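You operate a simulated robot arm through the tools that you are given. There is no shell and no other tool. Be economical: measure what you need, move in short steps, check, and stop when the job is done.

You are at the controls of a simulated robot arm. One attempt, no reset.

JOB
Tube two is rolled too wide: plug it.
Fine: switch the isolator off first, then lift the expander and park it. Stand the mandrel in its block and push home the tube plug next to the zero button.

Only the result counts: the job must be done as asked and must still hold three seconds after the hand-in. Knocking over, shifting, dropping, spilling or breaking anything else fails it.

ROBOT AND FRAMES
A 7-joint arm with a two-finger parallel gripper, fixed in place. Base frame: the origin is at the foot of the arm, x ahead of it, y to its left, z up. Readings come in m, rad, newtons and seconds.
With the tool pointing down near the work surface it reaches from about 0.3 to 0.7 m from the base axis. Its first joint turns from -1.152 to 1.152 rad. Payload 1.57 kg.
The tool frame sits at the grasp point between the pads (the TCP): z along the fingers, y along the line on which they close. The tips reach 0.03 m beyond it. Largest opening 0.11 m; finger width 0.024, thickness 0.012; the body of the gripper, 0.048 by 0.112 m, starts 0.078 m behind the TCP.
Orientation is that of the tool frame in the base frame, as [roll, pitch, yaw] about the fixed x, y, z axes, in that order (R = Rz(yaw) Ry(pitch) Rx(roll)). With the fingers straight down and closing along the base's y, the tool's x points along the base's -x, its y along +y and its z along -z.

CONTROLS
- The arm moves only by the tool servo_tool. Its argument "moves" is a list of rows, each a list of 7 numbers: the shift along the tool's x, y, z in cm, then the turn, a rotation vector about the tool's x, y, z in rad, then the closure in counts, from 0 (fully open) to 255 (shut). In form: [[x, y, z, rx, ry, rz, jaw], ...]. A call has 1 to 12 rows; each row shifts and turns the commanded pose from where the row before left it, along the tool's axes as they then stand. Rows are played at 5 a second. More than 0.05 m and 0.15 rad between two rows, or a gripper value outside its range, and nothing of the call is played. A pose out of reach is approached as far as the arm can. The call stops where the force on the tool passes 90 N (or 10 N more than at its start, if that is more) or the arm is blocked; 0.2 s more then pass. Each finger travels about 0.108 m/s and halts on what it meets, pressing with about 22 N; the grip force reading is that of the motor and also rises with nothing between the fingers. The clock runs only during rows and for 0.2 s after the last one: add rows that do not move to give the fingers time. It gives the time, the measured TCP pose, the force on the tool (base axes), the opening and the grip force at its end, in the units of the frame above (readings bear some noise).
- Cameras (640 x 400 px; columns grow to the right, rows downward): "scene" is fixed at [0.1736, -0.3948, 1.4207]; the picture's right is [0.72, -0.69, 0.00], its down [-0.30, -0.31, -0.90] and it looks along [0.62, 0.65, -0.44] (base axes); focal length 282 px, centre (320, 200). "wrist" rides on the gripper at [-0.036, 0, -0.08] in the tool frame; the picture's right is [0.00, -1.00, 0.00], its down [0.97, 0.00, -0.24] and it looks along [0.24, 0.00, 0.97] (tool axes); focal length 218 px, centre (320, 200). There is no depth. A picture from a camera that has moved, and an enlarged one, comes with that camera's place and axes in the base frame and with its lens.
- capture(camera): a new picture of that camera. The clock stands still meanwhile.
- close_up(camera, box): a new picture of the part [left, top, right, bottom] of that camera's present view, enlarged. The clock stands still meanwhile.
- close_job(): hands the job in; it is judged then, once.

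Work in short steps. Places have to be worked out from the pictures, the camera data and where the tool is seen: move nearer, look again, correct. Check each grasp and each placing, and mend what went wrong. You have 120 turns and 68 pictures in all, those below and enlarged ones among them. Open the gripper and draw the arm clear of the work before you hand the job in, unless the task says otherwise; then end with one line.

The tools are called after "Call:" as a command line: name --pt "numbers of a row" for each row, then --argument value for the rest, lists and objects as JSON in quotes. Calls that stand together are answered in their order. servo_tool: Moves the arm, as the interface text tells. Its arguments: {"type":"object","properties":{"moves":{"type":"array","items":{"type":"array","items":{"type":"number"}}}},"required":["moves"]} The other tools are called the same way: capture (camera) takes a picture; close_up (camera, box) takes an enlarged picture of a part of a camera's view; close_job () hands the job in.

At the start:

```text
time_s: 0.0
tool_pos: [0.3554, 0.0564, 1.3249]
tool_rot: [-3.14, 0.0, 3.141]
contact_force: [1.1, -0.7, -0.3]
finger_gap: 0.11
grasp_force: 0.1
```

scene: 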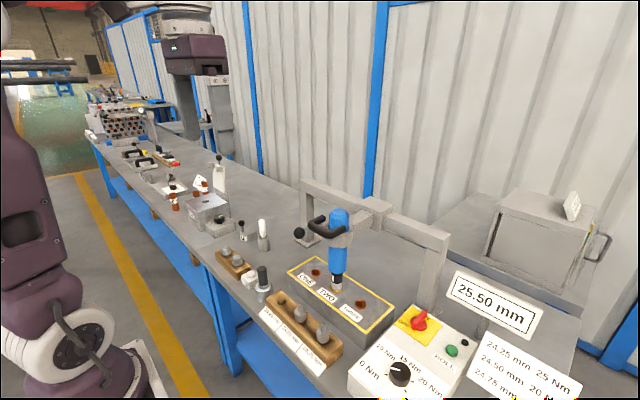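
wrist: 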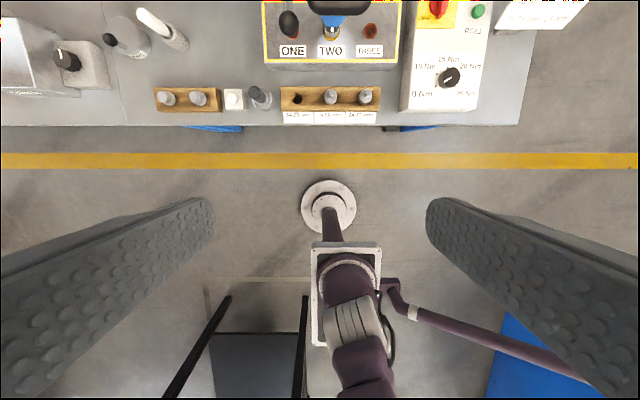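

The bench holds a control box, tube block, expander, mandrel rack and plugs. I'll enlarge the relevant areas first.

Call:
close_up --camera "scene" --box '[200, 180, 360, 300]'

Call:
close_up --camera "scene" --box '[240, 260, 400, 380]'

Call:
close_up --camera "scene" --box '[340, 270, 500, 400]'

Call:
close_up --camera "wrist" --box '[0, 0, 260, 160]'

Call:
close_up --camera "wrist" --box '[240, 0, 500, 160]'

```text
3.33 times, centred on (280, 240) of scene
camera zoom: at [0.1736, -0.3948, 1.4207], right [0.72, -0.69, 0.0], down [-0.3, -0.31, -0.9], along [0.62, 0.65, -0.44], focal length 939 px, centre (453, 67)
```

zoom: 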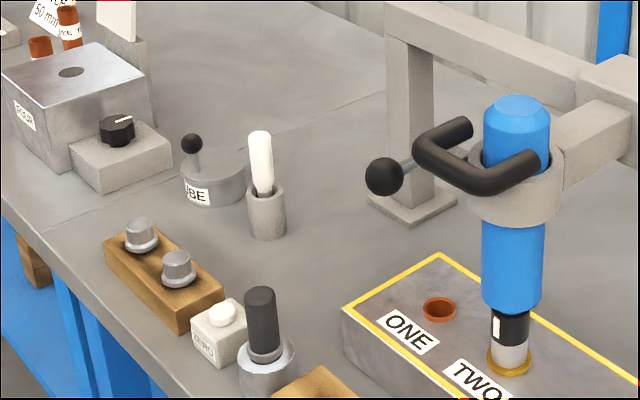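

```text
3.33 times, centred on (320, 320) of scene
camera zoom: at [0.1736, -0.3948, 1.4207], right [0.72, -0.69, 0.0], down [-0.3, -0.31, -0.9], along [0.62, 0.65, -0.44], focal length 939 px, centre (320, -200)
```

zoom: 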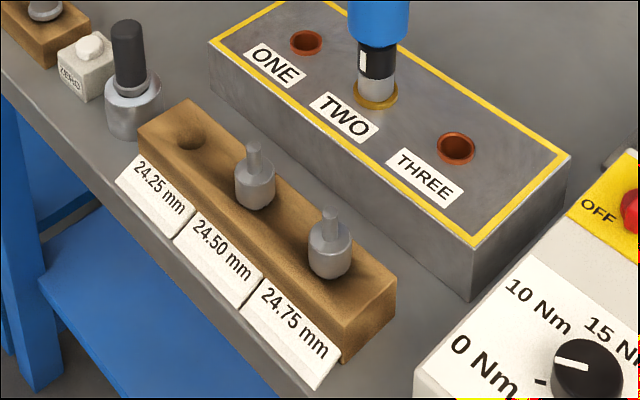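

```text
3.08 times, centred on (420, 335) of scene
camera zoom: at [0.1736, -0.3948, 1.4207], right [0.72, -0.69, 0.0], down [-0.3, -0.31, -0.9], along [0.62, 0.65, -0.44], focal length 867 px, centre (12, -215)
```

zoom: 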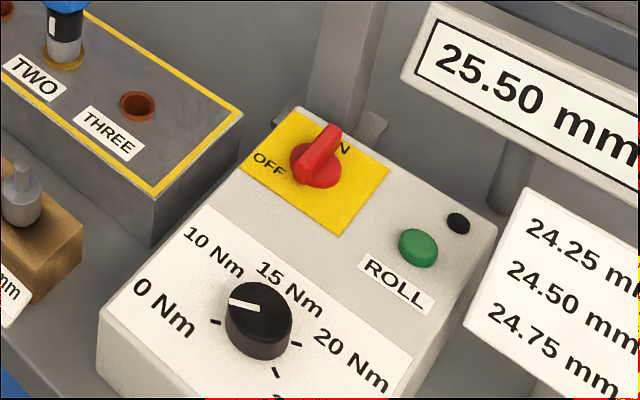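

```text
2.46 times, centred on (130, 80) of wrist
camera zoom: at [0.3923, 0.0556, 1.4067], right [0.0, -1.0, 0.0], down [-0.97, 0.0, 0.24], along [-0.24, 0.0, -0.97], focal length 537 px, centre (788, 495)
```

zoom: 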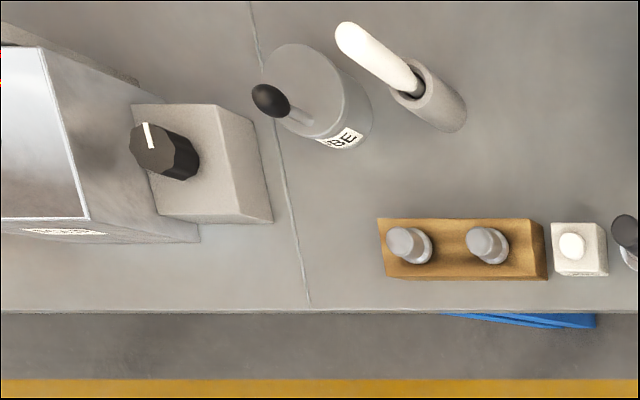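

```text
2.46 times, centred on (370, 80) of wrist
camera zoom: at [0.3923, 0.0556, 1.4067], right [0.0, -1.0, 0.0], down [-0.97, 0.0, 0.24], along [-0.24, 0.0, -0.97], focal length 537 px, centre (197, 495)
```

zoom: 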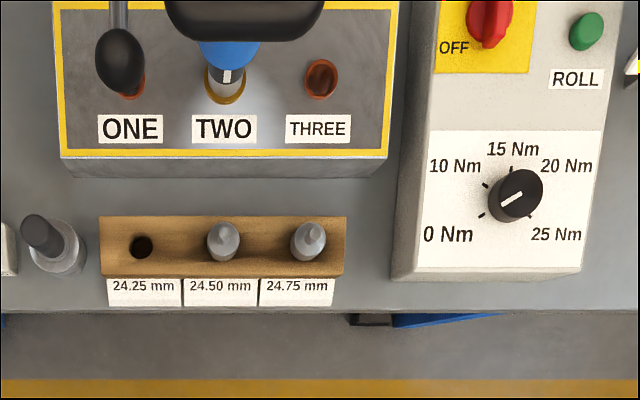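

Isolator is around (0.67,-0.19), tube two around (0.63,0.03) with the expander top near z≈1.09. The plug rack is near (0.51, 0.37–0.45) and the empty mandrel hole near (0.51,0.115). I'll move forward, staying high, for a better look.

Call:
servo_tool --pt "-4 0 0 0 0 0 0" --pt "-4 0 0 0 0 0 0" --pt "-4 0 0 0 0 0 0" --pt "0 0 0 0 0 0 0"

Call:
capture --camera "wrist"

Call:
close_up --camera "scene" --box '[270, 170, 470, 300]'

```text
time_s: 1.0
tool_pos: [0.4657, 0.0585, 1.3155]
tool_rot: [-3.141, 0.002, -3.142]
contact_force: [-0.7, 0.3, 0.2]
finger_gap: 0.11
grasp_force: 0.0
out of reach, approached as far as the arm can: row 3
```

```text
60 pictures are left
camera wrist: at [0.5013, 0.0569, 1.3971], right [0.0, -1.0, 0.0], down [-0.97, 0.0, 0.24], along [-0.24, 0.0, -0.97], focal length 218 px, centre (320, 200)
```

wrist: 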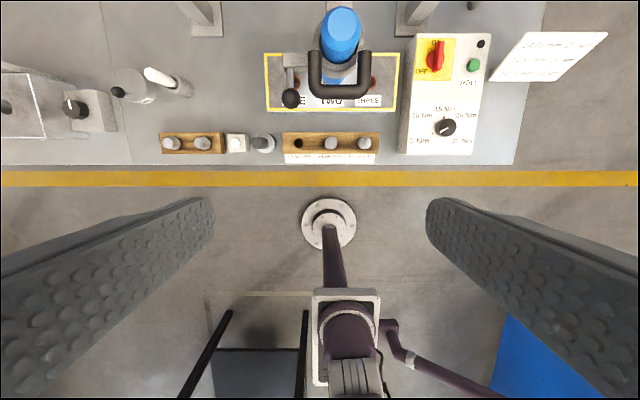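

```text
3.08 times, centred on (370, 235) of scene
camera zoom: at [0.1736, -0.3948, 1.4207], right [0.72, -0.69, 0.0], down [-0.3, -0.31, -0.9], along [0.62, 0.65, -0.44], focal length 867 px, centre (166, 92)
```

zoom: 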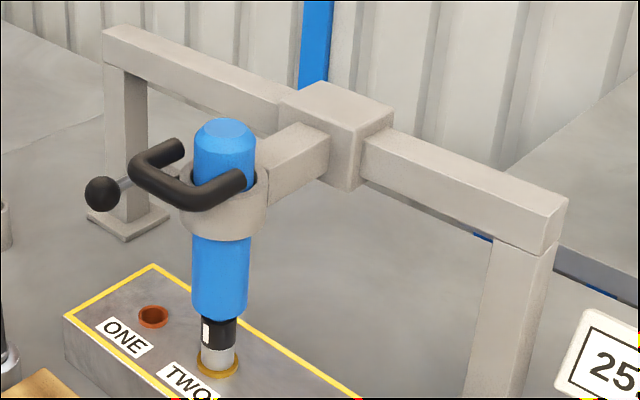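

The U-handle spans y on the robot side, and a ball lever sits at the collar's +y side. I'll descend toward the isolator for a close look.

Call:
servo_tool --pt "0 -4 3 0 0 0 0" --pt "0 -4 4 0 0 0 0" --pt "0 -4 4 0 0 0 0" --pt "0 -4 3 0 0 0 0" --pt "-2 -4 3 0 0 0 0" --pt "-4 -4 2 0 0 0 0" --pt "-4 0 2 0 0 0 0" --pt "-2 0 3 0 0 0 0" --pt "0 0 0 0 0 0 0"

Call:
capture --camera "wrist"

```text
refused: row 2 steps farther than a row can; nothing moved
```

```text
58 pictures are left
camera wrist: at [0.5013, 0.0569, 1.3971], right [0.0, -1.0, 0.0], down [-0.97, 0.0, 0.24], along [-0.24, 0.0, -0.97], focal length 218 px, centre (320, 200)
```

wrist: 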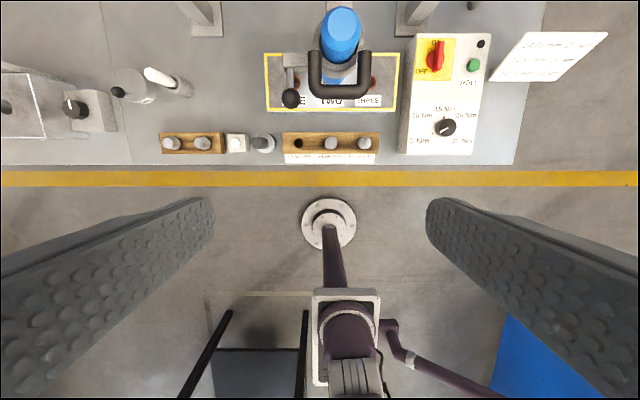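

The step was too large; I'll retry with smaller steps.

Call:
servo_tool --pt "0 -4 2.8 0 0 0 0" --pt "0 -4 2.8 0 0 0 0" --pt "0 -4 2.8 0 0 0 0" --pt "0 -4 2.8 0 0 0 0" --pt "-1.5 -4 2.4 0 0 0 0" --pt "-3.5 -3 1.8 0 0 0 0" --pt "-4 0 2.8 0 0 0 0" --pt "-2 0 3 0 0 0 0" --pt "0 0 3 0 0 0 0" --pt "0 0 0 0 0 0 0"

Call:
capture --camera "wrist"

```text
time_s: 3.2
tool_pos: [0.5717, -0.173, 1.0713]
tool_rot: [-3.141, -0.001, 3.141]
contact_force: [-0.9, -0.6, -0.3]
finger_gap: 0.1097
grasp_force: 0.1
```

```text
57 pictures are left
camera wrist: at [0.6086, -0.1734, 1.1527], right [0.0, -1.0, 0.0], down [-0.97, 0.0, 0.24], along [-0.24, 0.0, -0.97], focal length 218 px, centre (320, 200)
```

wrist: 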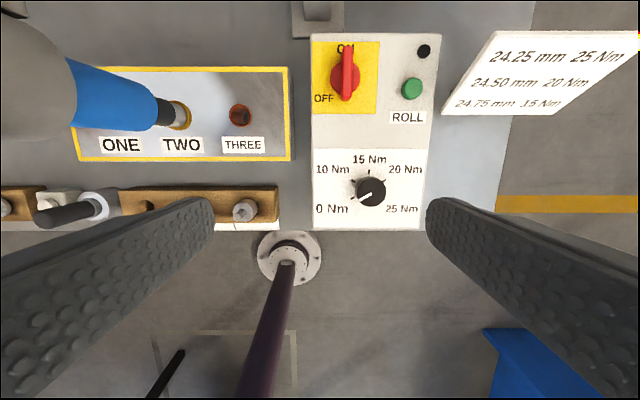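

Call:
close_up --camera "wrist" --box '[300, 30, 400, 120]'

Call:
close_up --camera "wrist" --box '[0, 30, 200, 160]'

```text
4.44 times, centred on (350, 75) of wrist
camera zoom: at [0.6086, -0.1734, 1.1527], right [0.0, -1.0, 0.0], down [-0.97, 0.0, 0.24], along [-0.24, 0.0, -0.97], focal length 970 px, centre (187, 756)
```

zoom: 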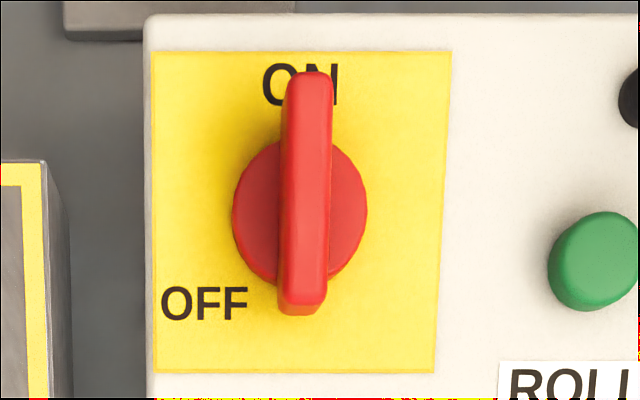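

```text
3.08 times, centred on (100, 95) of wrist
camera zoom: at [0.6086, -0.1734, 1.1527], right [0.0, -1.0, 0.0], down [-0.97, 0.0, 0.24], along [-0.24, 0.0, -0.97], focal length 672 px, centre (997, 523)
```

zoom: 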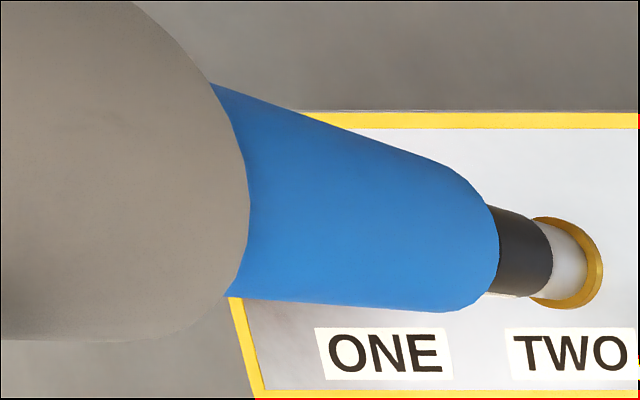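

The switch points +x to ON with OFF to the counter-clockwise side; I judge its base at (0.691,-0.205,0.845). I'll go above it and look again.

Call:
servo_tool --pt "-3 -1 2 0 0 0 0" --pt "-3 -1 2 0 0 0 0" --pt "-3 -1.2 2 0 0 0 0" --pt "-2.5 0 3 0 0 0 0" --pt "0 0 3 0 0 0 0" --pt "0 0 0 0 0 0 0" --pt "0 0 0 0 0 0 0"

Call:
capture --camera "wrist"

Call:
close_up --camera "scene" --box '[340, 240, 500, 400]'

```text
time_s: 4.8
tool_pos: [0.6476, -0.1886, 0.9707]
tool_rot: [-3.141, -0.001, -3.141]
contact_force: [-0.6, 0.0, 0.0]
finger_gap: 0.11
grasp_force: 0.0
out of reach, approached as far as the arm can: row 3, 4
```

```text
54 pictures are left
camera wrist: at [0.6836, -0.1903, 1.0519], right [0.0, -1.0, 0.0], down [-0.97, 0.0, 0.24], along [-0.24, 0.0, -0.97], focal length 218 px, centre (320, 200)
```

wrist: 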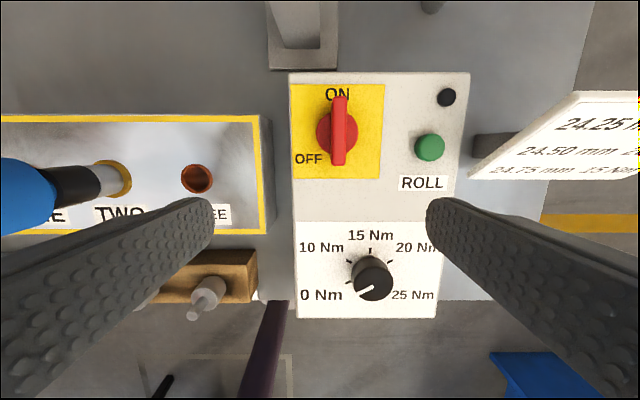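

```text
2.50 times, centred on (420, 320) of scene
camera zoom: at [0.1736, -0.3948, 1.4207], right [0.72, -0.69, 0.0], down [-0.3, -0.31, -0.9], along [0.62, 0.65, -0.44], focal length 704 px, centre (70, -100)
```

zoom: 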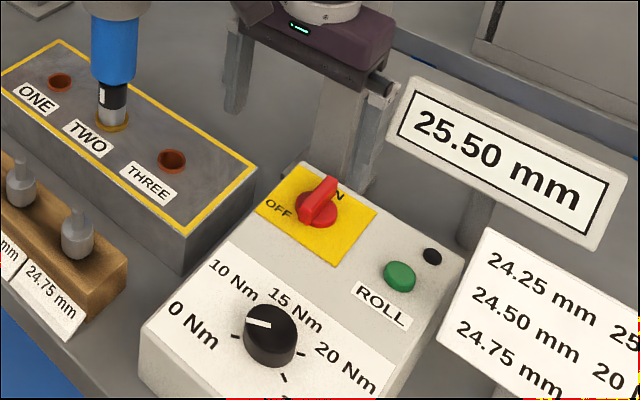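

Reach clips at x≈0.648 at this height. I'll lower a little, fingers partly closed around the handle line, and see how far out I can go.

Call:
servo_tool --pt "0 -1.6 2 0 0 0 90" --pt "-1.5 0 1 0 0 0 90" --pt "-1.5 0 0.5 0 0 0 90" --pt "-1.5 0 0 0 0 0 90" --pt "0 0 0 0 0 0 90"

Call:
capture --camera "wrist"

```text
time_s: 6.0
tool_pos: [0.6612, -0.1996, 0.9394]
tool_rot: [-3.142, 0.001, 3.14]
contact_force: [-0.2, -0.2, 0.5]
finger_gap: 0.0711
grasp_force: 0.0
out of reach, approached as far as the arm can: row 2, 3, 4
```

```text
52 pictures are left
camera wrist: at [0.6961, -0.1997, 1.0198], right [0.0, -1.0, 0.0], down [-0.97, 0.0, 0.24], along [-0.24, 0.0, -0.97], focal length 218 px, centre (320, 200)
```

wrist: 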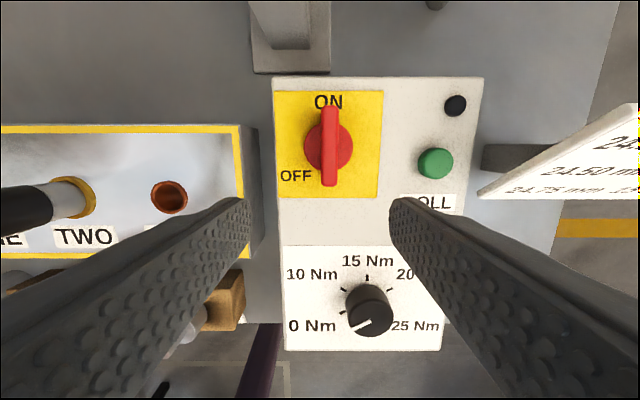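

Vertical reach is too short to grip the switch centre, so I'll tilt the fingers outward (0.4 rad), close them as a poker, and shift to the +y side of the handle's near end.

Call:
servo_tool --pt "1 1 0 0 -0.1333 0 255" --pt "0 1 0 0 -0.1333 0 255" --pt "0 1 0 0 -0.1334 0 255" --pt "0 0 0 0 0 0 255" --pt "0 0 0 0 0 0 255"

Call:
capture --camera "wrist"

```text
time_s: 7.2
tool_pos: [0.6615, -0.1665, 0.9395]
tool_rot: [3.142, 0.336, -3.1]
contact_force: [0.3, -0.1, 0.1]
finger_gap: 0.0
grasp_force: 21.5
out of reach, approached as far as the arm can: row 1, 2
```

```text
51 pictures are left
camera wrist: at [0.6696, -0.1667, 1.0273], right [0.04, -1.0, 0.0], down [-0.99, -0.04, -0.09], along [0.09, 0.0, -1.0], focal length 218 px, centre (320, 200)
```

wrist: 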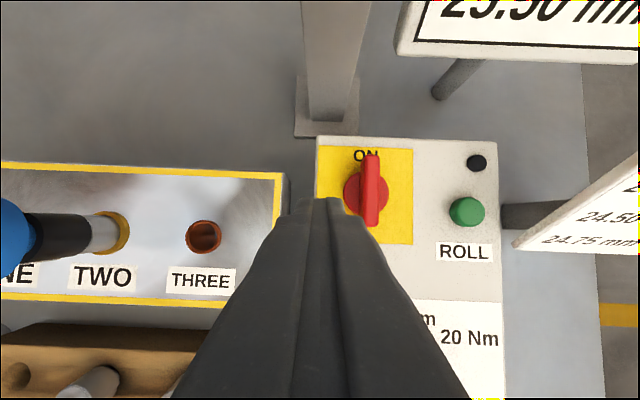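

Knob centre is refined to (0.696,-0.205). I'll lower the tips beside the near end on the +y side.

Call:
servo_tool --pt "0.75 0 2.6 0 0 0 255" --pt "0.75 0 2.6 0 0 0 255" --pt "0 0 0 0 0 0 255"

Call:
capture --camera "wrist"

Call:
close_up --camera "scene" --box '[380, 270, 480, 340]'

```text
time_s: 8.0
tool_pos: [0.6645, -0.1676, 0.8828]
tool_rot: [-3.139, 0.334, -3.101]
contact_force: [-0.6, 0.4, -0.4]
finger_gap: 0.0002
grasp_force: 21.5
```

```text
50 pictures are left
camera wrist: at [0.6721, -0.1675, 0.9717], right [0.04, -1.0, 0.0], down [-0.99, -0.04, -0.09], along [0.09, 0.0, -1.0], focal length 218 px, centre (320, 200)
```

wrist: 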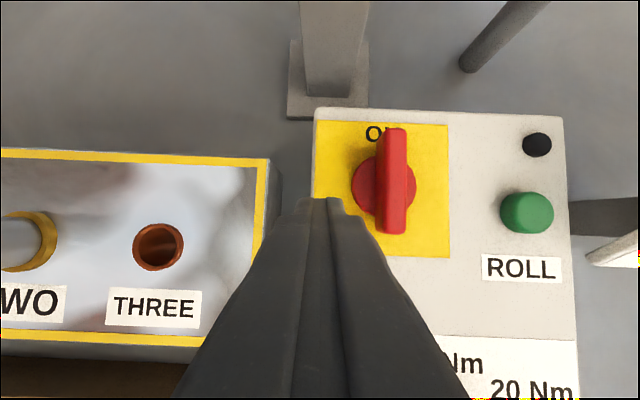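

```text
5.71 times, centred on (430, 305) of scene
camera zoom: at [0.1736, -0.3948, 1.4207], right [0.72, -0.69, 0.0], down [-0.3, -0.31, -0.9], along [0.62, 0.65, -0.44], focal length 1610 px, centre (-309, -400)
```

zoom: 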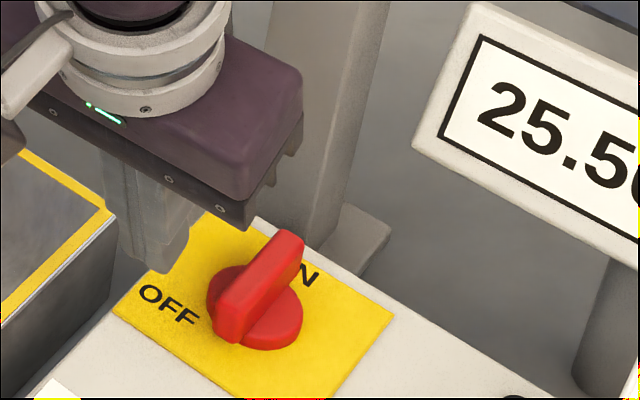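

Tips sit beside the near end at the right height. I'll sweep toward -y to swing the handle counter-clockwise.

Call:
servo_tool --pt "0 -1.5 0 0 0 0 255" --pt "0 -1.2 0 0 0 0 255" --pt "0 -1 0 0 0 0 255" --pt "0 -1 0 0 0 0 255" --pt "0 -1 0 0 0 0 255" --pt "0 -0.8 0 0 0 0 255" --pt "0 0 0 0 0 0 255"

Call:
capture --camera "wrist"

```text
time_s: 9.6
tool_pos: [0.6657, -0.2315, 0.8834]
tool_rot: [-3.139, 0.334, -3.1]
contact_force: [-0.1, -0.6, -0.1]
finger_gap: 0.0002
grasp_force: 21.1
```

```text
48 pictures are left
camera wrist: at [0.6745, -0.2321, 0.972], right [0.04, -1.0, 0.0], down [-0.99, -0.04, -0.09], along [0.09, 0.0, -1.0], focal length 218 px, centre (320, 200)
```

wrist: 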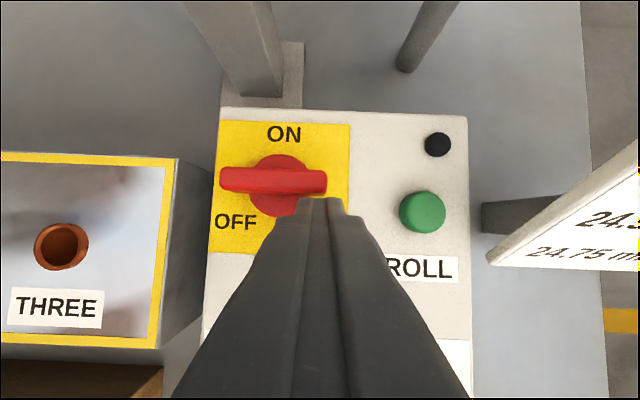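

The handle has turned about 88°. I'll nudge it outward to seat it and feel for the stop.

Call:
servo_tool --pt "-0.3 0 0.1 0 0 0 255" --pt "-0.3 0 0.1 0 0 0 255" --pt "-0.3 0 0.1 0 0 0 255"

Call:
close_up --camera "wrist" --box '[190, 100, 350, 220]'

```text
time_s: 10.4
tool_pos: [0.6753, -0.2337, 0.8858]
tool_rot: [-3.134, 0.333, -3.099]
contact_force: [-34.6, -1.7, 40.5]
finger_gap: 0.0
grasp_force: 21.0
```

```text
3.33 times, centred on (270, 160) of wrist
camera zoom: at [0.6833, -0.2332, 0.9745], right [0.04, -1.0, 0.01], down [-0.99, -0.04, -0.09], along [0.09, 0.0, -1.0], focal length 728 px, centre (487, 333)
```

zoom: 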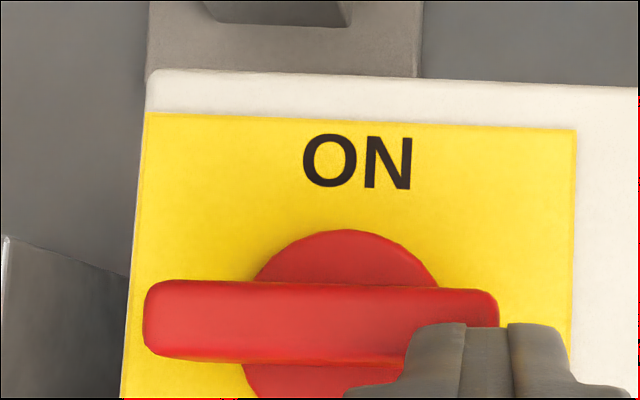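

The stop was reached and the handle sits squarely at 90° (OFF). I'll back away and move in front of the expander for a look at its handle and lever.

Call:
servo_tool --pt "2 0 -0.7 0 0 0 255" --pt "0 0 -4 0 0 0 255" --pt "0 0 -4 0 0 0 200" --pt "0 3 -4 0 0 0 0" --pt "2 3 -3 0 0 0 0" --pt "2 4 -2 0 0 0 0" --pt "2 4 -2 0 0 0 0" --pt "1 4 -2 0 0 0 0" --pt "0 4 -2 0 0 0 0" --pt "0 3.5 0 0 0 0 0" --pt "0 0 0 0 0 0 0"

Call:
capture --camera "wrist"

Call:
close_up --camera "scene" --box '[280, 180, 460, 310]'

```text
time_s: 12.8
tool_pos: [0.5044, 0.0191, 1.0787]
tool_rot: [-3.14, 0.337, -3.097]
contact_force: [0.4, 0.5, -0.5]
finger_gap: 0.11
grasp_force: 0.2
```

```text
46 pictures are left
camera wrist: at [0.512, 0.0182, 1.1675], right [0.04, -1.0, 0.0], down [-0.99, -0.04, -0.09], along [0.09, 0.0, -1.0], focal length 218 px, centre (320, 200)
```

wrist: 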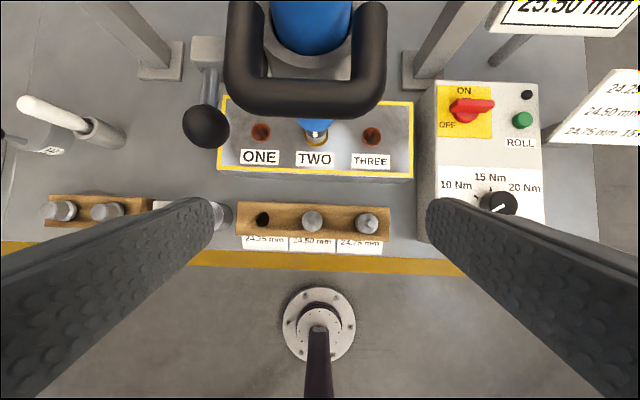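

```text
3.08 times, centred on (370, 245) of scene
camera zoom: at [0.1736, -0.3948, 1.4207], right [0.72, -0.69, 0.0], down [-0.3, -0.31, -0.9], along [0.62, 0.65, -0.44], focal length 867 px, centre (166, 62)
```

zoom: 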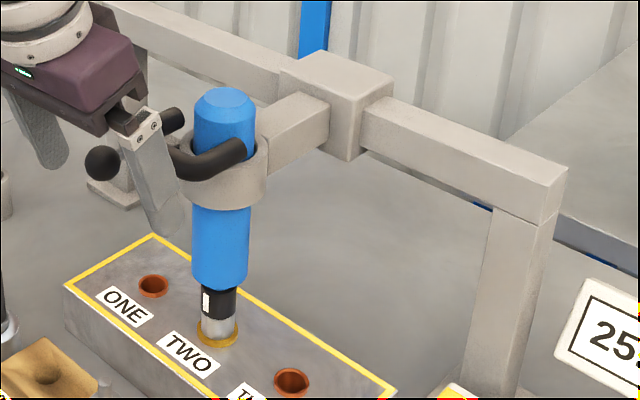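

Handle bar is at about (0.582, 0.03, 1.05), ball of the lever at (0.577, 0.104, 1.014). I'll back off and tilt the tool to horizontal to inspect from the front.

Call:
servo_tool --pt "2 0 -2 0 0 0 0" --pt "2 0 -2 0 -0.14 0.0 0" --pt "0 1 -2 0 -0.14 0 0" --pt "0 1 0 0 -0.14 0 0" --pt "0 1 0 0 -0.14 0 0" --pt "0 0 0 0 -0.14 0 0" --pt "0 0 0 0 -0.14 0 0" --pt "0 0 0 0 -0.14 0 0" --pt "0 0 0 0 -0.14 0 0" --pt "0 0 0 0 -0.114 0 0" --pt "0 0 0 0 0 0 0"

Call:
capture --camera "wrist"

```text
time_s: 15.2
tool_pos: [0.4717, 0.0736, 1.2216]
tool_rot: [2.835, 1.361, 2.934]
contact_force: [-0.9, -0.8, 0.4]
finger_gap: 0.1103
grasp_force: 0.1
out of reach, approached as far as the arm can: row 4, 6, 7, 8, 9, 10
```

```text
44 pictures are left
camera wrist: at [0.4013, 0.0622, 1.274], right [0.09, -0.99, -0.06], down [-0.43, 0.02, -0.9], along [0.9, 0.11, -0.43], focal length 218 px, centre (320, 200)
```

wrist: 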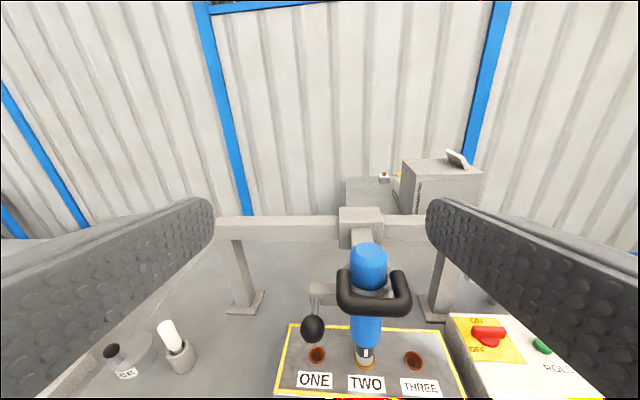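

Call:
close_up --camera "wrist" --box '[280, 220, 440, 380]'

```text
2.50 times, centred on (360, 300) of wrist
camera zoom: at [0.4013, 0.0622, 1.274], right [0.09, -0.99, -0.06], down [-0.43, 0.02, -0.9], along [0.9, 0.11, -0.43], focal length 546 px, centre (220, -50)
```

zoom: 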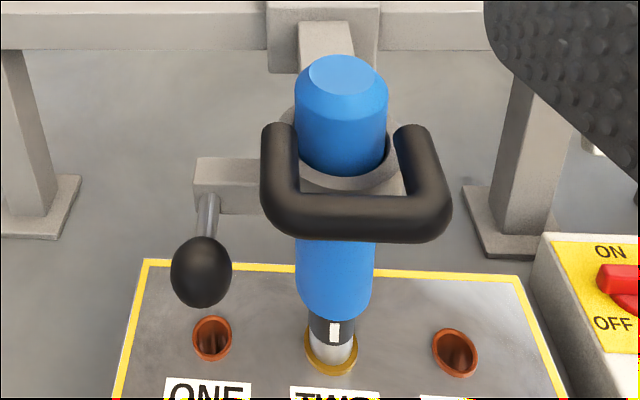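

The lever is a stalk with a ball on a block at the collar's +y side. I'll set a 60° tilt with the jaws closing in the x–z plane (rolled 90°) to grip the handle bar.

Call:
servo_tool --pt "0 0 0 0.1 0.1 -0.04 0" --pt "0 -2 0 0 0.11 0 0" --pt "0 -2 0 0 0.11 0 0" --pt "0 0 0 0 0 -0.15 0" --pt "0 0 0 0 0 -0.15 0" --pt "0 0 0 0 0 -0.15 0" --pt "0 0 0 0 0 -0.15 0" --pt "0 0 0 0 0 -0.15 0" --pt "0 0 0 0 0 -0.15 0" --pt "0 0 0 0 0 -0.15 0" --pt "0 0 0 0 0 -0.15 0" --pt "0 0 0 0 0 0 0"

Call:
capture --camera "wrist"

```text
time_s: 17.8
tool_pos: [0.472, 0.032, 1.2223]
tool_rot: [-2.122, 0.318, -1.76]
contact_force: [-0.5, 0.3, -0.3]
finger_gap: 0.11
grasp_force: 0.1
```

```text
42 pictures are left
camera wrist: at [0.4088, 0.0642, 1.2732], right [0.47, -0.36, 0.81], down [-0.38, -0.91, -0.18], along [0.8, -0.22, -0.56], focal length 218 px, centre (320, 200)
```

wrist: 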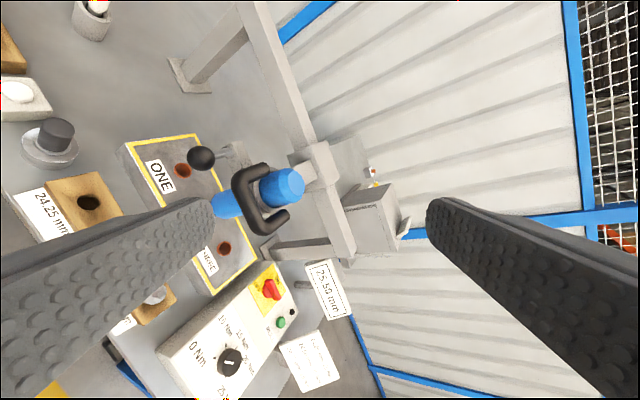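

Orientation is close; I'll finish the roll, flatten the tilt to 75°, narrow the jaws and go to a pre-grasp 7 cm short of the bar.

Call:
servo_tool --pt "0 0 0 0 0 -0.15 100" --pt "0 0 0 0 0 -0.15 176" --pt "0 0 0 0 0 -0.07 176" --pt "0 0 0 0.13 0 0 176" --pt "0 0 0 0.13 0 0 176" --pt "0 3.4 1.5 0 0 0 176" --pt "0 3.4 1.5 0 0 0 176" --pt "0 3.4 1.5 0 0 0 176" --pt "0.3 3.4 1.5 0 0 0 176" --pt "0 0 0 0 0 0 176" --pt "0 0 0 0 0 0 176"

Call:
capture --camera "wrist"

Call:
close_up --camera "scene" --box '[260, 170, 420, 290]'

```text
time_s: 20.2
tool_pos: [0.4851, 0.0401, 1.2]
tool_rot: [-1.817, 0.084, -1.615]
contact_force: [-0.7, -1.6, 0.0]
finger_gap: 0.0341
grasp_force: 0.1
out of reach, approached as far as the arm can: row 1, 2, 3, 6, 7, 8, 9
```

```text
41 pictures are left
camera wrist: at [0.4091, 0.0765, 1.2232], right [0.24, -0.09, 0.97], down [-0.28, -0.96, -0.02], along [0.93, -0.26, -0.26], focal length 218 px, centre (320, 200)
```

wrist: 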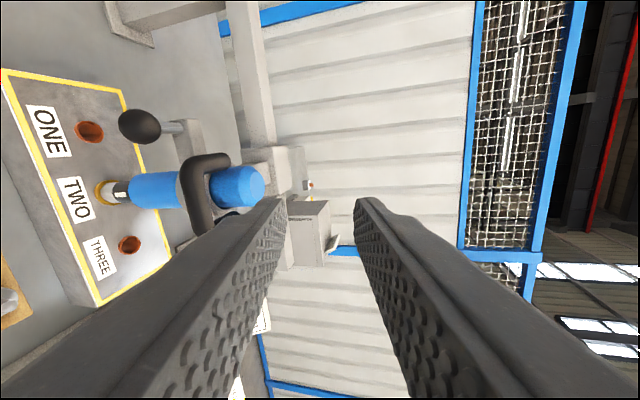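

```text
3.33 times, centred on (340, 230) of scene
camera zoom: at [0.1736, -0.3948, 1.4207], right [0.72, -0.69, 0.0], down [-0.3, -0.31, -0.9], along [0.62, 0.65, -0.44], focal length 939 px, centre (253, 100)
```

zoom: 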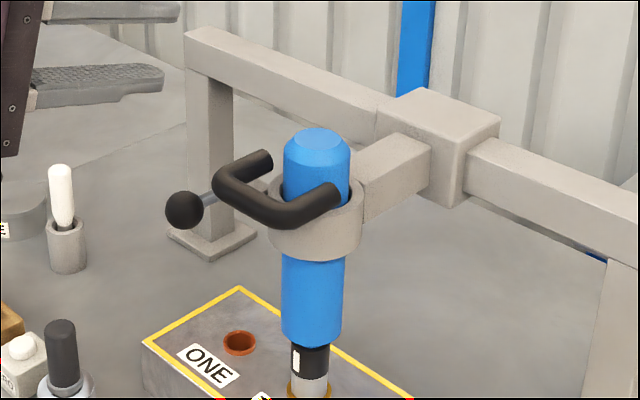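

At 75° the arm can't descend that low. I'll ease the tilt to ~46°, correct the roll, and try the pre-grasp again.

Call:
servo_tool --pt "0 0 0 -0.13 0 -0.09 176" --pt "0 0 0 -0.13 0 0 176" --pt "0 0 0 -0.13 0 0 176" --pt "0 0 0 -0.12 0 0 176" --pt "0.4 1.3 3 0 0 0 185" --pt "0.4 1.3 3 0 0 0 185" --pt "0.3 1.3 3 0 0 0 185" --pt "0 0 0 0 0 0 185" --pt "0 0 0 0 0 0 185"

Call:
capture --camera "wrist"

```text
refused: row 1 steps farther than a row can; nothing moved
```

```text
39 pictures are left
camera wrist: at [0.4091, 0.0765, 1.2232], right [0.24, -0.09, 0.97], down [-0.28, -0.96, -0.02], along [0.93, -0.26, -0.26], focal length 218 px, centre (320, 200)
```

wrist: 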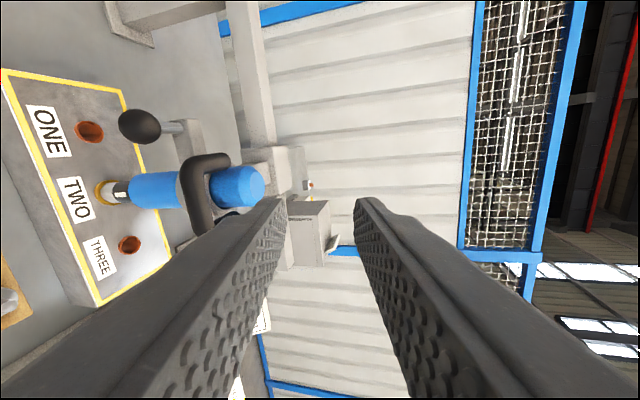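

The combined turn exceeded the limit; I'll resend with smaller rotations.

Call:
servo_tool --pt "0 0 0 -0.13 0 0 176" --pt "0 0 0 -0.13 0 0 176" --pt "0 0 0 -0.13 0 0 176" --pt "0 0 0 -0.12 0 0 176" --pt "0 0 0 0 0 -0.09 176" --pt "0.4 1.3 3 0 0 0 185" --pt "0.4 1.3 3 0 0 0 185" --pt "0.3 1.3 3 0 0 0 185" --pt "0 0 0 0 0 0 185" --pt "0 0 0 0 0 0 185"

```text
time_s: 22.4
tool_pos: [0.4966, 0.0268, 1.0308]
tool_rot: [-2.319, 0.021, -1.55]
contact_force: [0.6, -0.1, 0.2]
finger_gap: 0.0302
grasp_force: 0.0
out of reach, approached as far as the arm can: row 3, 4, 5, 6
```

Now tilt is 0.82 and reachable. I'll go to the pre-grasp up the approach line, then view it.

Call:
servo_tool --pt "0 -3.7 -1.7 0 0 0 185" --pt "-0.2 -3.7 -1.7 0 0 0 185" --pt "0 0 0 0 0 0 185"

Call:
capture --camera "wrist"

Call:
close_up --camera "scene" --box '[260, 170, 420, 290]'

```text
time_s: 23.2
tool_pos: [0.5217, 0.0279, 1.11]
tool_rot: [-2.32, 0.022, -1.552]
contact_force: [-0.7, 0.0, -0.2]
finger_gap: 0.0302
grasp_force: 0.1
```

```text
38 pictures are left
camera wrist: at [0.4623, 0.0604, 1.1656], right [0.68, 0.0, 0.73], down [-0.16, -0.98, 0.14], along [0.71, -0.21, -0.67], focal length 218 px, centre (320, 200)
```

wrist: 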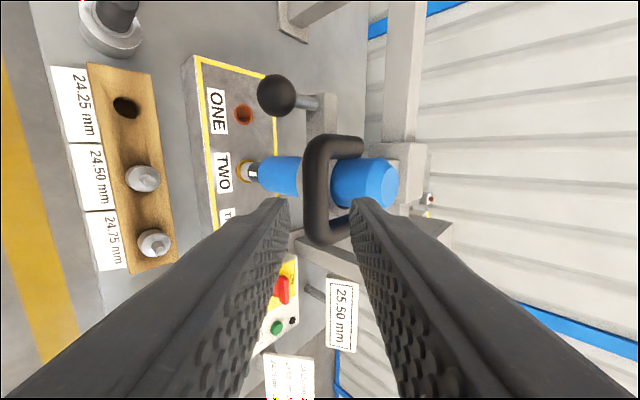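

```text
3.33 times, centred on (340, 230) of scene
camera zoom: at [0.1736, -0.3948, 1.4207], right [0.72, -0.69, 0.0], down [-0.3, -0.31, -0.9], along [0.62, 0.65, -0.44], focal length 939 px, centre (253, 100)
```

zoom: 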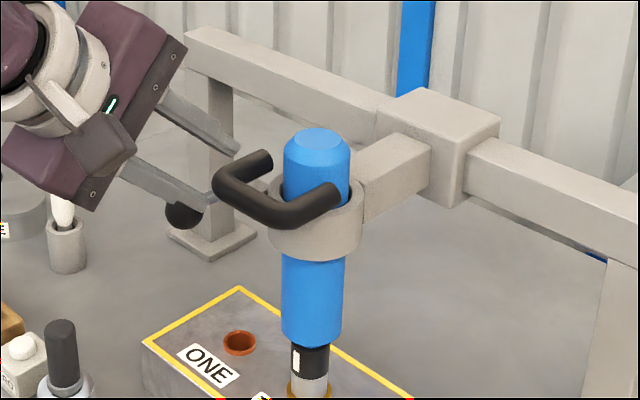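

Bar is centred within 2 mm. I'll narrow slightly, advance 6.2 cm along the approach, and check the clearance.

Call:
servo_tool --pt "0 0.2 1.5 0 0 0 193" --pt "0 0 1.5 0 0 0 193" --pt "0 0 1.5 0 0 0 193" --pt "0 0 1.0 0 0 0 193" --pt "0 0 0.6 0 0 0 193" --pt "0 0 0 0 0 0 193"

Call:
close_up --camera "wrist" --box '[220, 80, 420, 260]'

```text
time_s: 24.6
tool_pos: [0.5657, 0.0298, 1.0655]
tool_rot: [-2.322, 0.022, -1.551]
contact_force: [-0.7, -0.4, -0.2]
finger_gap: 0.0269
grasp_force: 0.1
```

```text
2.22 times, centred on (320, 170) of wrist
camera zoom: at [0.507, 0.0629, 1.1223], right [0.68, 0.0, 0.73], down [-0.16, -0.98, 0.14], along [0.71, -0.21, -0.67], focal length 485 px, centre (320, 267)
```

zoom: 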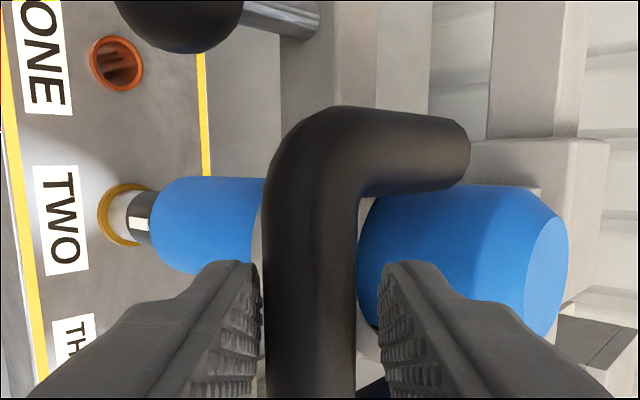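

The bar is between the fingers with no contact. Closing.

Call:
servo_tool --pt "0 0 0 0 0 0 255" --pt "0 0 0 0 0 0 255" --pt "0 0 0 0 0 0 255"

```text
time_s: 25.4
tool_pos: [0.5653, 0.0298, 1.065]
tool_rot: [-2.324, 0.02, -1.551]
contact_force: [-20.8, 1.1, -5.2]
finger_gap: 0.0197
grasp_force: 33.6
```

Gripped at 2 cm. Lifting straight up 2 cm as a test.

Call:
servo_tool --pt "0 -0.73 -0.68 0 0 0 255" --pt "0 -0.73 -0.68 0 0 0 255" --pt "0 0 0 0 0 0 255"

Call:
close_up --camera "scene" --box '[260, 170, 420, 310]'

```text
time_s: 26.2
tool_pos: [0.5657, 0.0303, 1.0876]
tool_rot: [-2.322, 0.021, -1.552]
contact_force: [-15.0, 0.3, -4.0]
finger_gap: 0.0197
grasp_force: 33.2
```

```text
2.86 times, centred on (340, 240) of scene
camera zoom: at [0.1732, -0.3948, 1.4208], right [0.72, -0.69, 0.0], down [-0.3, -0.31, -0.9], along [0.62, 0.65, -0.44], focal length 805 px, centre (263, 86)
```

zoom: 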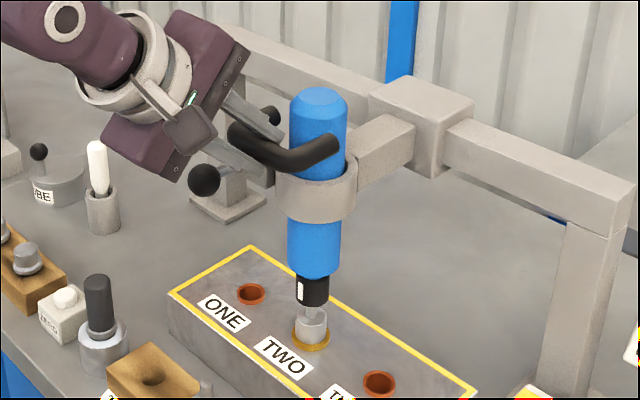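

The expander rises and the mandrel stays in the tube. I'll keep lifting in small steps.

Call:
servo_tool --pt "0 -0.73 -0.68 0 0 0 255" --pt "0 -0.73 -0.68 0 0 0 255" --pt "0 -0.73 -0.68 0 0 0 255" --pt "0 -0.73 -0.68 0 0 0 255" --pt "0 0 0 0 0 0 255"

Call:
close_up --camera "scene" --box '[260, 170, 420, 310]'

Call:
capture --camera "wrist"

```text
time_s: 27.4
tool_pos: [0.5644, 0.0284, 1.127]
tool_rot: [-2.322, 0.018, -1.552]
contact_force: [-13.9, 4.6, -5.0]
finger_gap: 0.0196
grasp_force: 33.7
```

```text
2.86 times, centred on (340, 240) of scene
camera zoom: at [0.1732, -0.3947, 1.4208], right [0.72, -0.69, 0.0], down [-0.3, -0.31, -0.9], along [0.62, 0.65, -0.44], focal length 805 px, centre (263, 86)
```

zoom: 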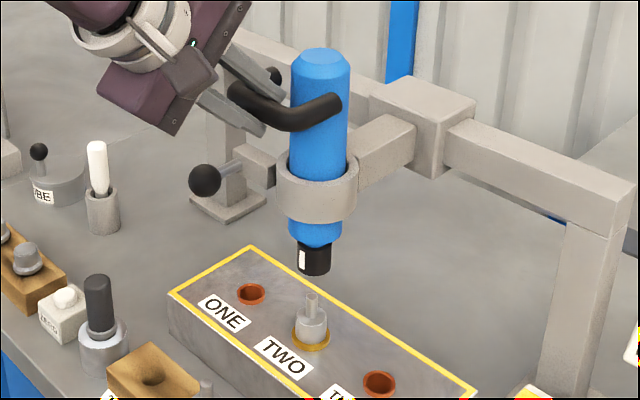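

```text
33 pictures are left
camera wrist: at [0.5057, 0.0619, 1.1829], right [0.68, 0.0, 0.73], down [-0.16, -0.98, 0.14], along [0.71, -0.21, -0.67], focal length 218 px, centre (320, 200)
```

wrist: 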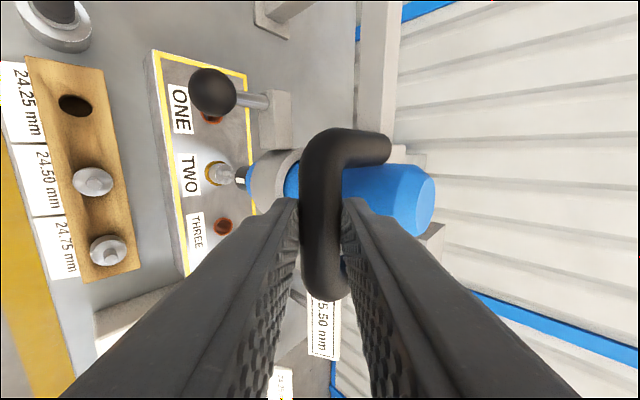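

Lifted ~6 cm. I'll continue until an end stop or reach limit.

Call:
servo_tool --pt "0 -0.73 -0.68 0 0 0 255" --pt "0 -0.73 -0.68 0 0 0 255" --pt "0 -0.73 -0.68 0 0 0 255" --pt "0 -0.73 -0.68 0 0 0 255" --pt "0 0 0 0 0 0 255"

```text
time_s: 28.6
tool_pos: [0.564, 0.0268, 1.1665]
tool_rot: [-2.319, 0.021, -1.552]
contact_force: [-0.2, 0.2, -0.2]
finger_gap: 0.0
grasp_force: 21.2
```

The jaws slipped off the bar (gap 0). Checking where the expander is.

Call:
close_up --camera "scene" --box '[260, 170, 420, 310]'

```text
2.86 times, centred on (340, 240) of scene
camera zoom: at [0.1736, -0.3948, 1.4207], right [0.72, -0.69, 0.0], down [-0.3, -0.31, -0.9], along [0.62, 0.65, -0.44], focal length 805 px, centre (263, 86)
```

zoom: 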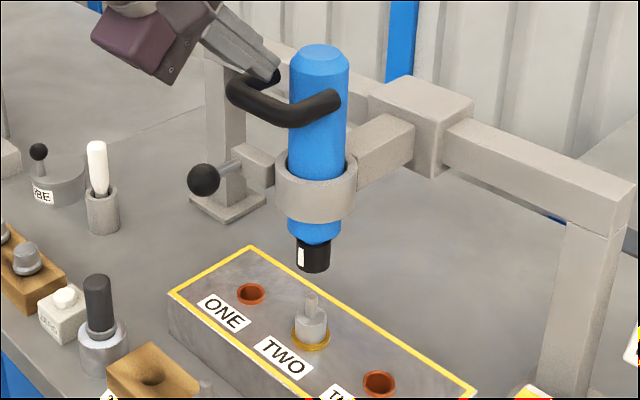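

The expander stays at its top stop by itself. I'll back off, wait, and check whether it's held, and look closely at the lever.

Call:
servo_tool --pt "0 0 -3 0 0 0 255" --pt "0 0 -3 0 0 0 150" --pt "-2 0 -2 0 0 0 0" --pt "-2 2 0 0 0 0 0" --pt "-1 2 0 0 0 0 0" --pt "0 2 0 0 0 0 0" --pt "0 0 0 0 0 0 0" --pt "0 0 0 0 0 0 0" --pt "0 0 0 0 0 0 0" --pt "0 0 0 0 0 0 0"

Call:
close_up --camera "wrist" --box '[220, 60, 460, 300]'

```text
time_s: 30.8
tool_pos: [0.47, 0.0728, 1.1747]
tool_rot: [-2.322, 0.018, -1.551]
contact_force: [1.0, 0.3, 0.9]
finger_gap: 0.1101
grasp_force: 0.1
out of reach, approached as far as the arm can: row 1
```

```text
1.67 times, centred on (340, 180) of wrist
camera zoom: at [0.4109, 0.1064, 1.2309], right [0.68, 0.0, 0.73], down [-0.16, -0.98, 0.14], along [0.71, -0.21, -0.67], focal length 364 px, centre (287, 233)
```

zoom: 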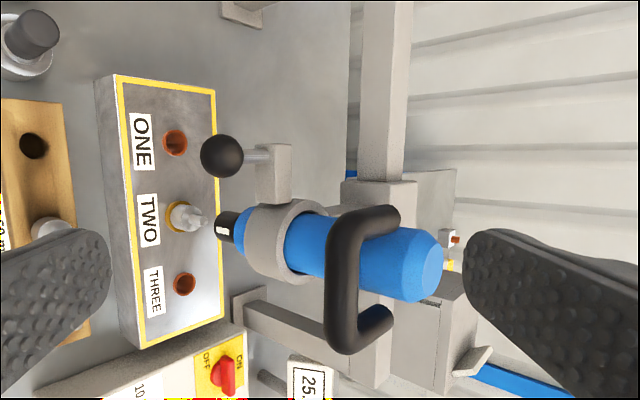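

The expander has held for over 2 s unattended. I'll zoom on the lever/bracket to see whether it is a separate catch.

Call:
close_up --camera "wrist" --box '[285, 100, 365, 180]'

Call:
close_up --camera "scene" --box '[290, 200, 370, 270]'

```text
5.00 times, centred on (325, 140) of wrist
camera zoom: at [0.4109, 0.1064, 1.2309], right [0.68, 0.0, 0.73], down [-0.16, -0.98, 0.14], along [0.71, -0.21, -0.67], focal length 1091 px, centre (295, 500)
```

zoom: 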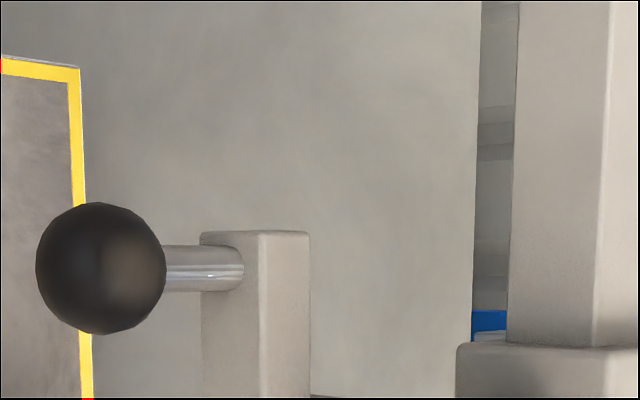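

```text
5.71 times, centred on (330, 235) of scene
camera zoom: at [0.1736, -0.3948, 1.4207], right [0.72, -0.69, 0.0], down [-0.3, -0.31, -0.9], along [0.62, 0.65, -0.44], focal length 1610 px, centre (263, 0)
```

zoom: 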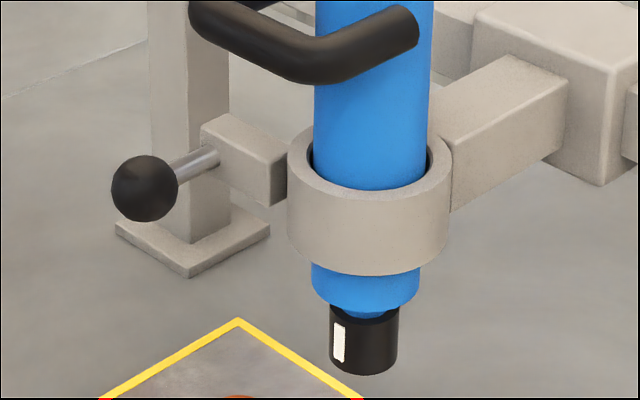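

The ball is a knob on a rod running into a block — perhaps a park bolt. Before touching it, I'll test whether the expander is truly held by pressing lightly down on its handle with closed fingers.

Call:
servo_tool --pt "2.2 -2.7 2 0 0 0 255" --pt "2.2 -2.7 2 0 0 0 255" --pt "0 0 3.2 0 0 0 255" --pt "0 0 0 0 0 0 255" --pt "0 0.73 0.68 0 0 0 255" --pt "0 0.37 0.34 0 0 0 255" --pt "0 0.37 0.34 0 0 0 255" --pt "0 0.37 0.34 0 0 0 255"

Call:
close_up --camera "scene" --box '[260, 170, 420, 310]'

```text
time_s: 32.6
tool_pos: [0.5603, 0.0306, 1.139]
tool_rot: [-2.32, 0.019, -1.551]
contact_force: [2.3, -1.0, 5.4]
finger_gap: 0.0
grasp_force: 21.0
```

```text
2.86 times, centred on (340, 240) of scene
camera zoom: at [0.1736, -0.3948, 1.4207], right [0.72, -0.69, 0.0], down [-0.3, -0.31, -0.9], along [0.62, 0.65, -0.44], focal length 805 px, centre (263, 86)
```

zoom: 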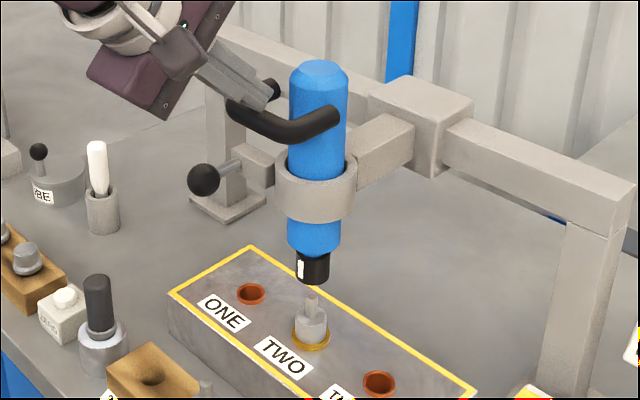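

It slid down about 1.5 cm under 5 N, so only friction holds it: it isn't parked until locked. I'll re-grip the bar, raise it to the stop, then try the bolt.

Call:
servo_tool --pt "0 -0.3 -2.2 0 0 0 255" --pt "0 0.6 -2.2 0 0 0 193" --pt "0 0.7 0 0 0 0 193" --pt "0 0 0 0 0 0 193" --pt "0 0 0 0 0 0 193"

Call:
close_up --camera "wrist" --box '[220, 80, 420, 260]'

```text
time_s: 33.8
tool_pos: [0.5473, 0.0271, 1.1501]
tool_rot: [-2.32, 0.021, -1.551]
contact_force: [-0.4, 0.2, -0.6]
finger_gap: 0.0269
grasp_force: 0.1
out of reach, approached as far as the arm can: row 1, 2
```

```text
2.22 times, centred on (320, 170) of wrist
camera zoom: at [0.4871, 0.0602, 1.206], right [0.68, 0.0, 0.73], down [-0.16, -0.98, 0.14], along [0.71, -0.21, -0.67], focal length 485 px, centre (320, 267)
```

zoom: 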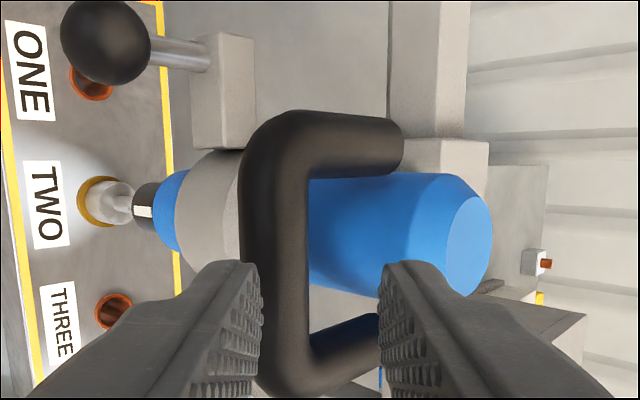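

Bar is 1.5 cm off toward the lower finger and about 6 cm ahead. Correcting, advancing and gripping.

Call:
servo_tool --pt "0 1.47 0 0 0 0 193" --pt "0 0 0 0 0 0 193" --pt "0 0 1.3 0 0 0 193" --pt "0 0 1.3 0 0 0 193" --pt "0 0 1.1 0 0 0 193" --pt "0 0 0 0 0 0 255" --pt "0 0 0 0 0 0 255" --pt "0 0 0 0 0 0 255"

```text
time_s: 35.6
tool_pos: [0.5643, 0.0308, 1.1136]
tool_rot: [-2.321, 0.022, -1.552]
contact_force: [3.2, -0.7, 4.6]
finger_gap: 0.0198
grasp_force: 33.8
```

Gripped again (4.9 cm lifted). Raising gently toward the stop.

Call:
servo_tool --pt "0 -0.73 -0.68 0 0 0 255" --pt "0 -0.29 -0.27 0 0 0 255" --pt "0 -0.15 -0.14 0 0 0 255" --pt "0 -0.15 -0.14 0 0 0 255" --pt "0 0 0 0 0 0 255"

```text
time_s: 36.8
tool_pos: [0.5642, 0.0278, 1.1313]
tool_rot: [-2.322, 0.021, -1.552]
contact_force: [-7.0, 5.6, -5.9]
finger_gap: 0.0196
grasp_force: 34.2
```

Call:
servo_tool --pt "0 -0.15 -0.14 0 0 0 255" --pt "0 -0.15 -0.14 0 0 0 255" --pt "0 0 0 0 0 0 255"

```text
time_s: 37.6
tool_pos: [0.5624, 0.0275, 1.1342]
tool_rot: [-2.332, 0.016, -1.555]
contact_force: [-6.5, 5.9, -42.2]
finger_gap: 0.0197
grasp_force: 33.8
```

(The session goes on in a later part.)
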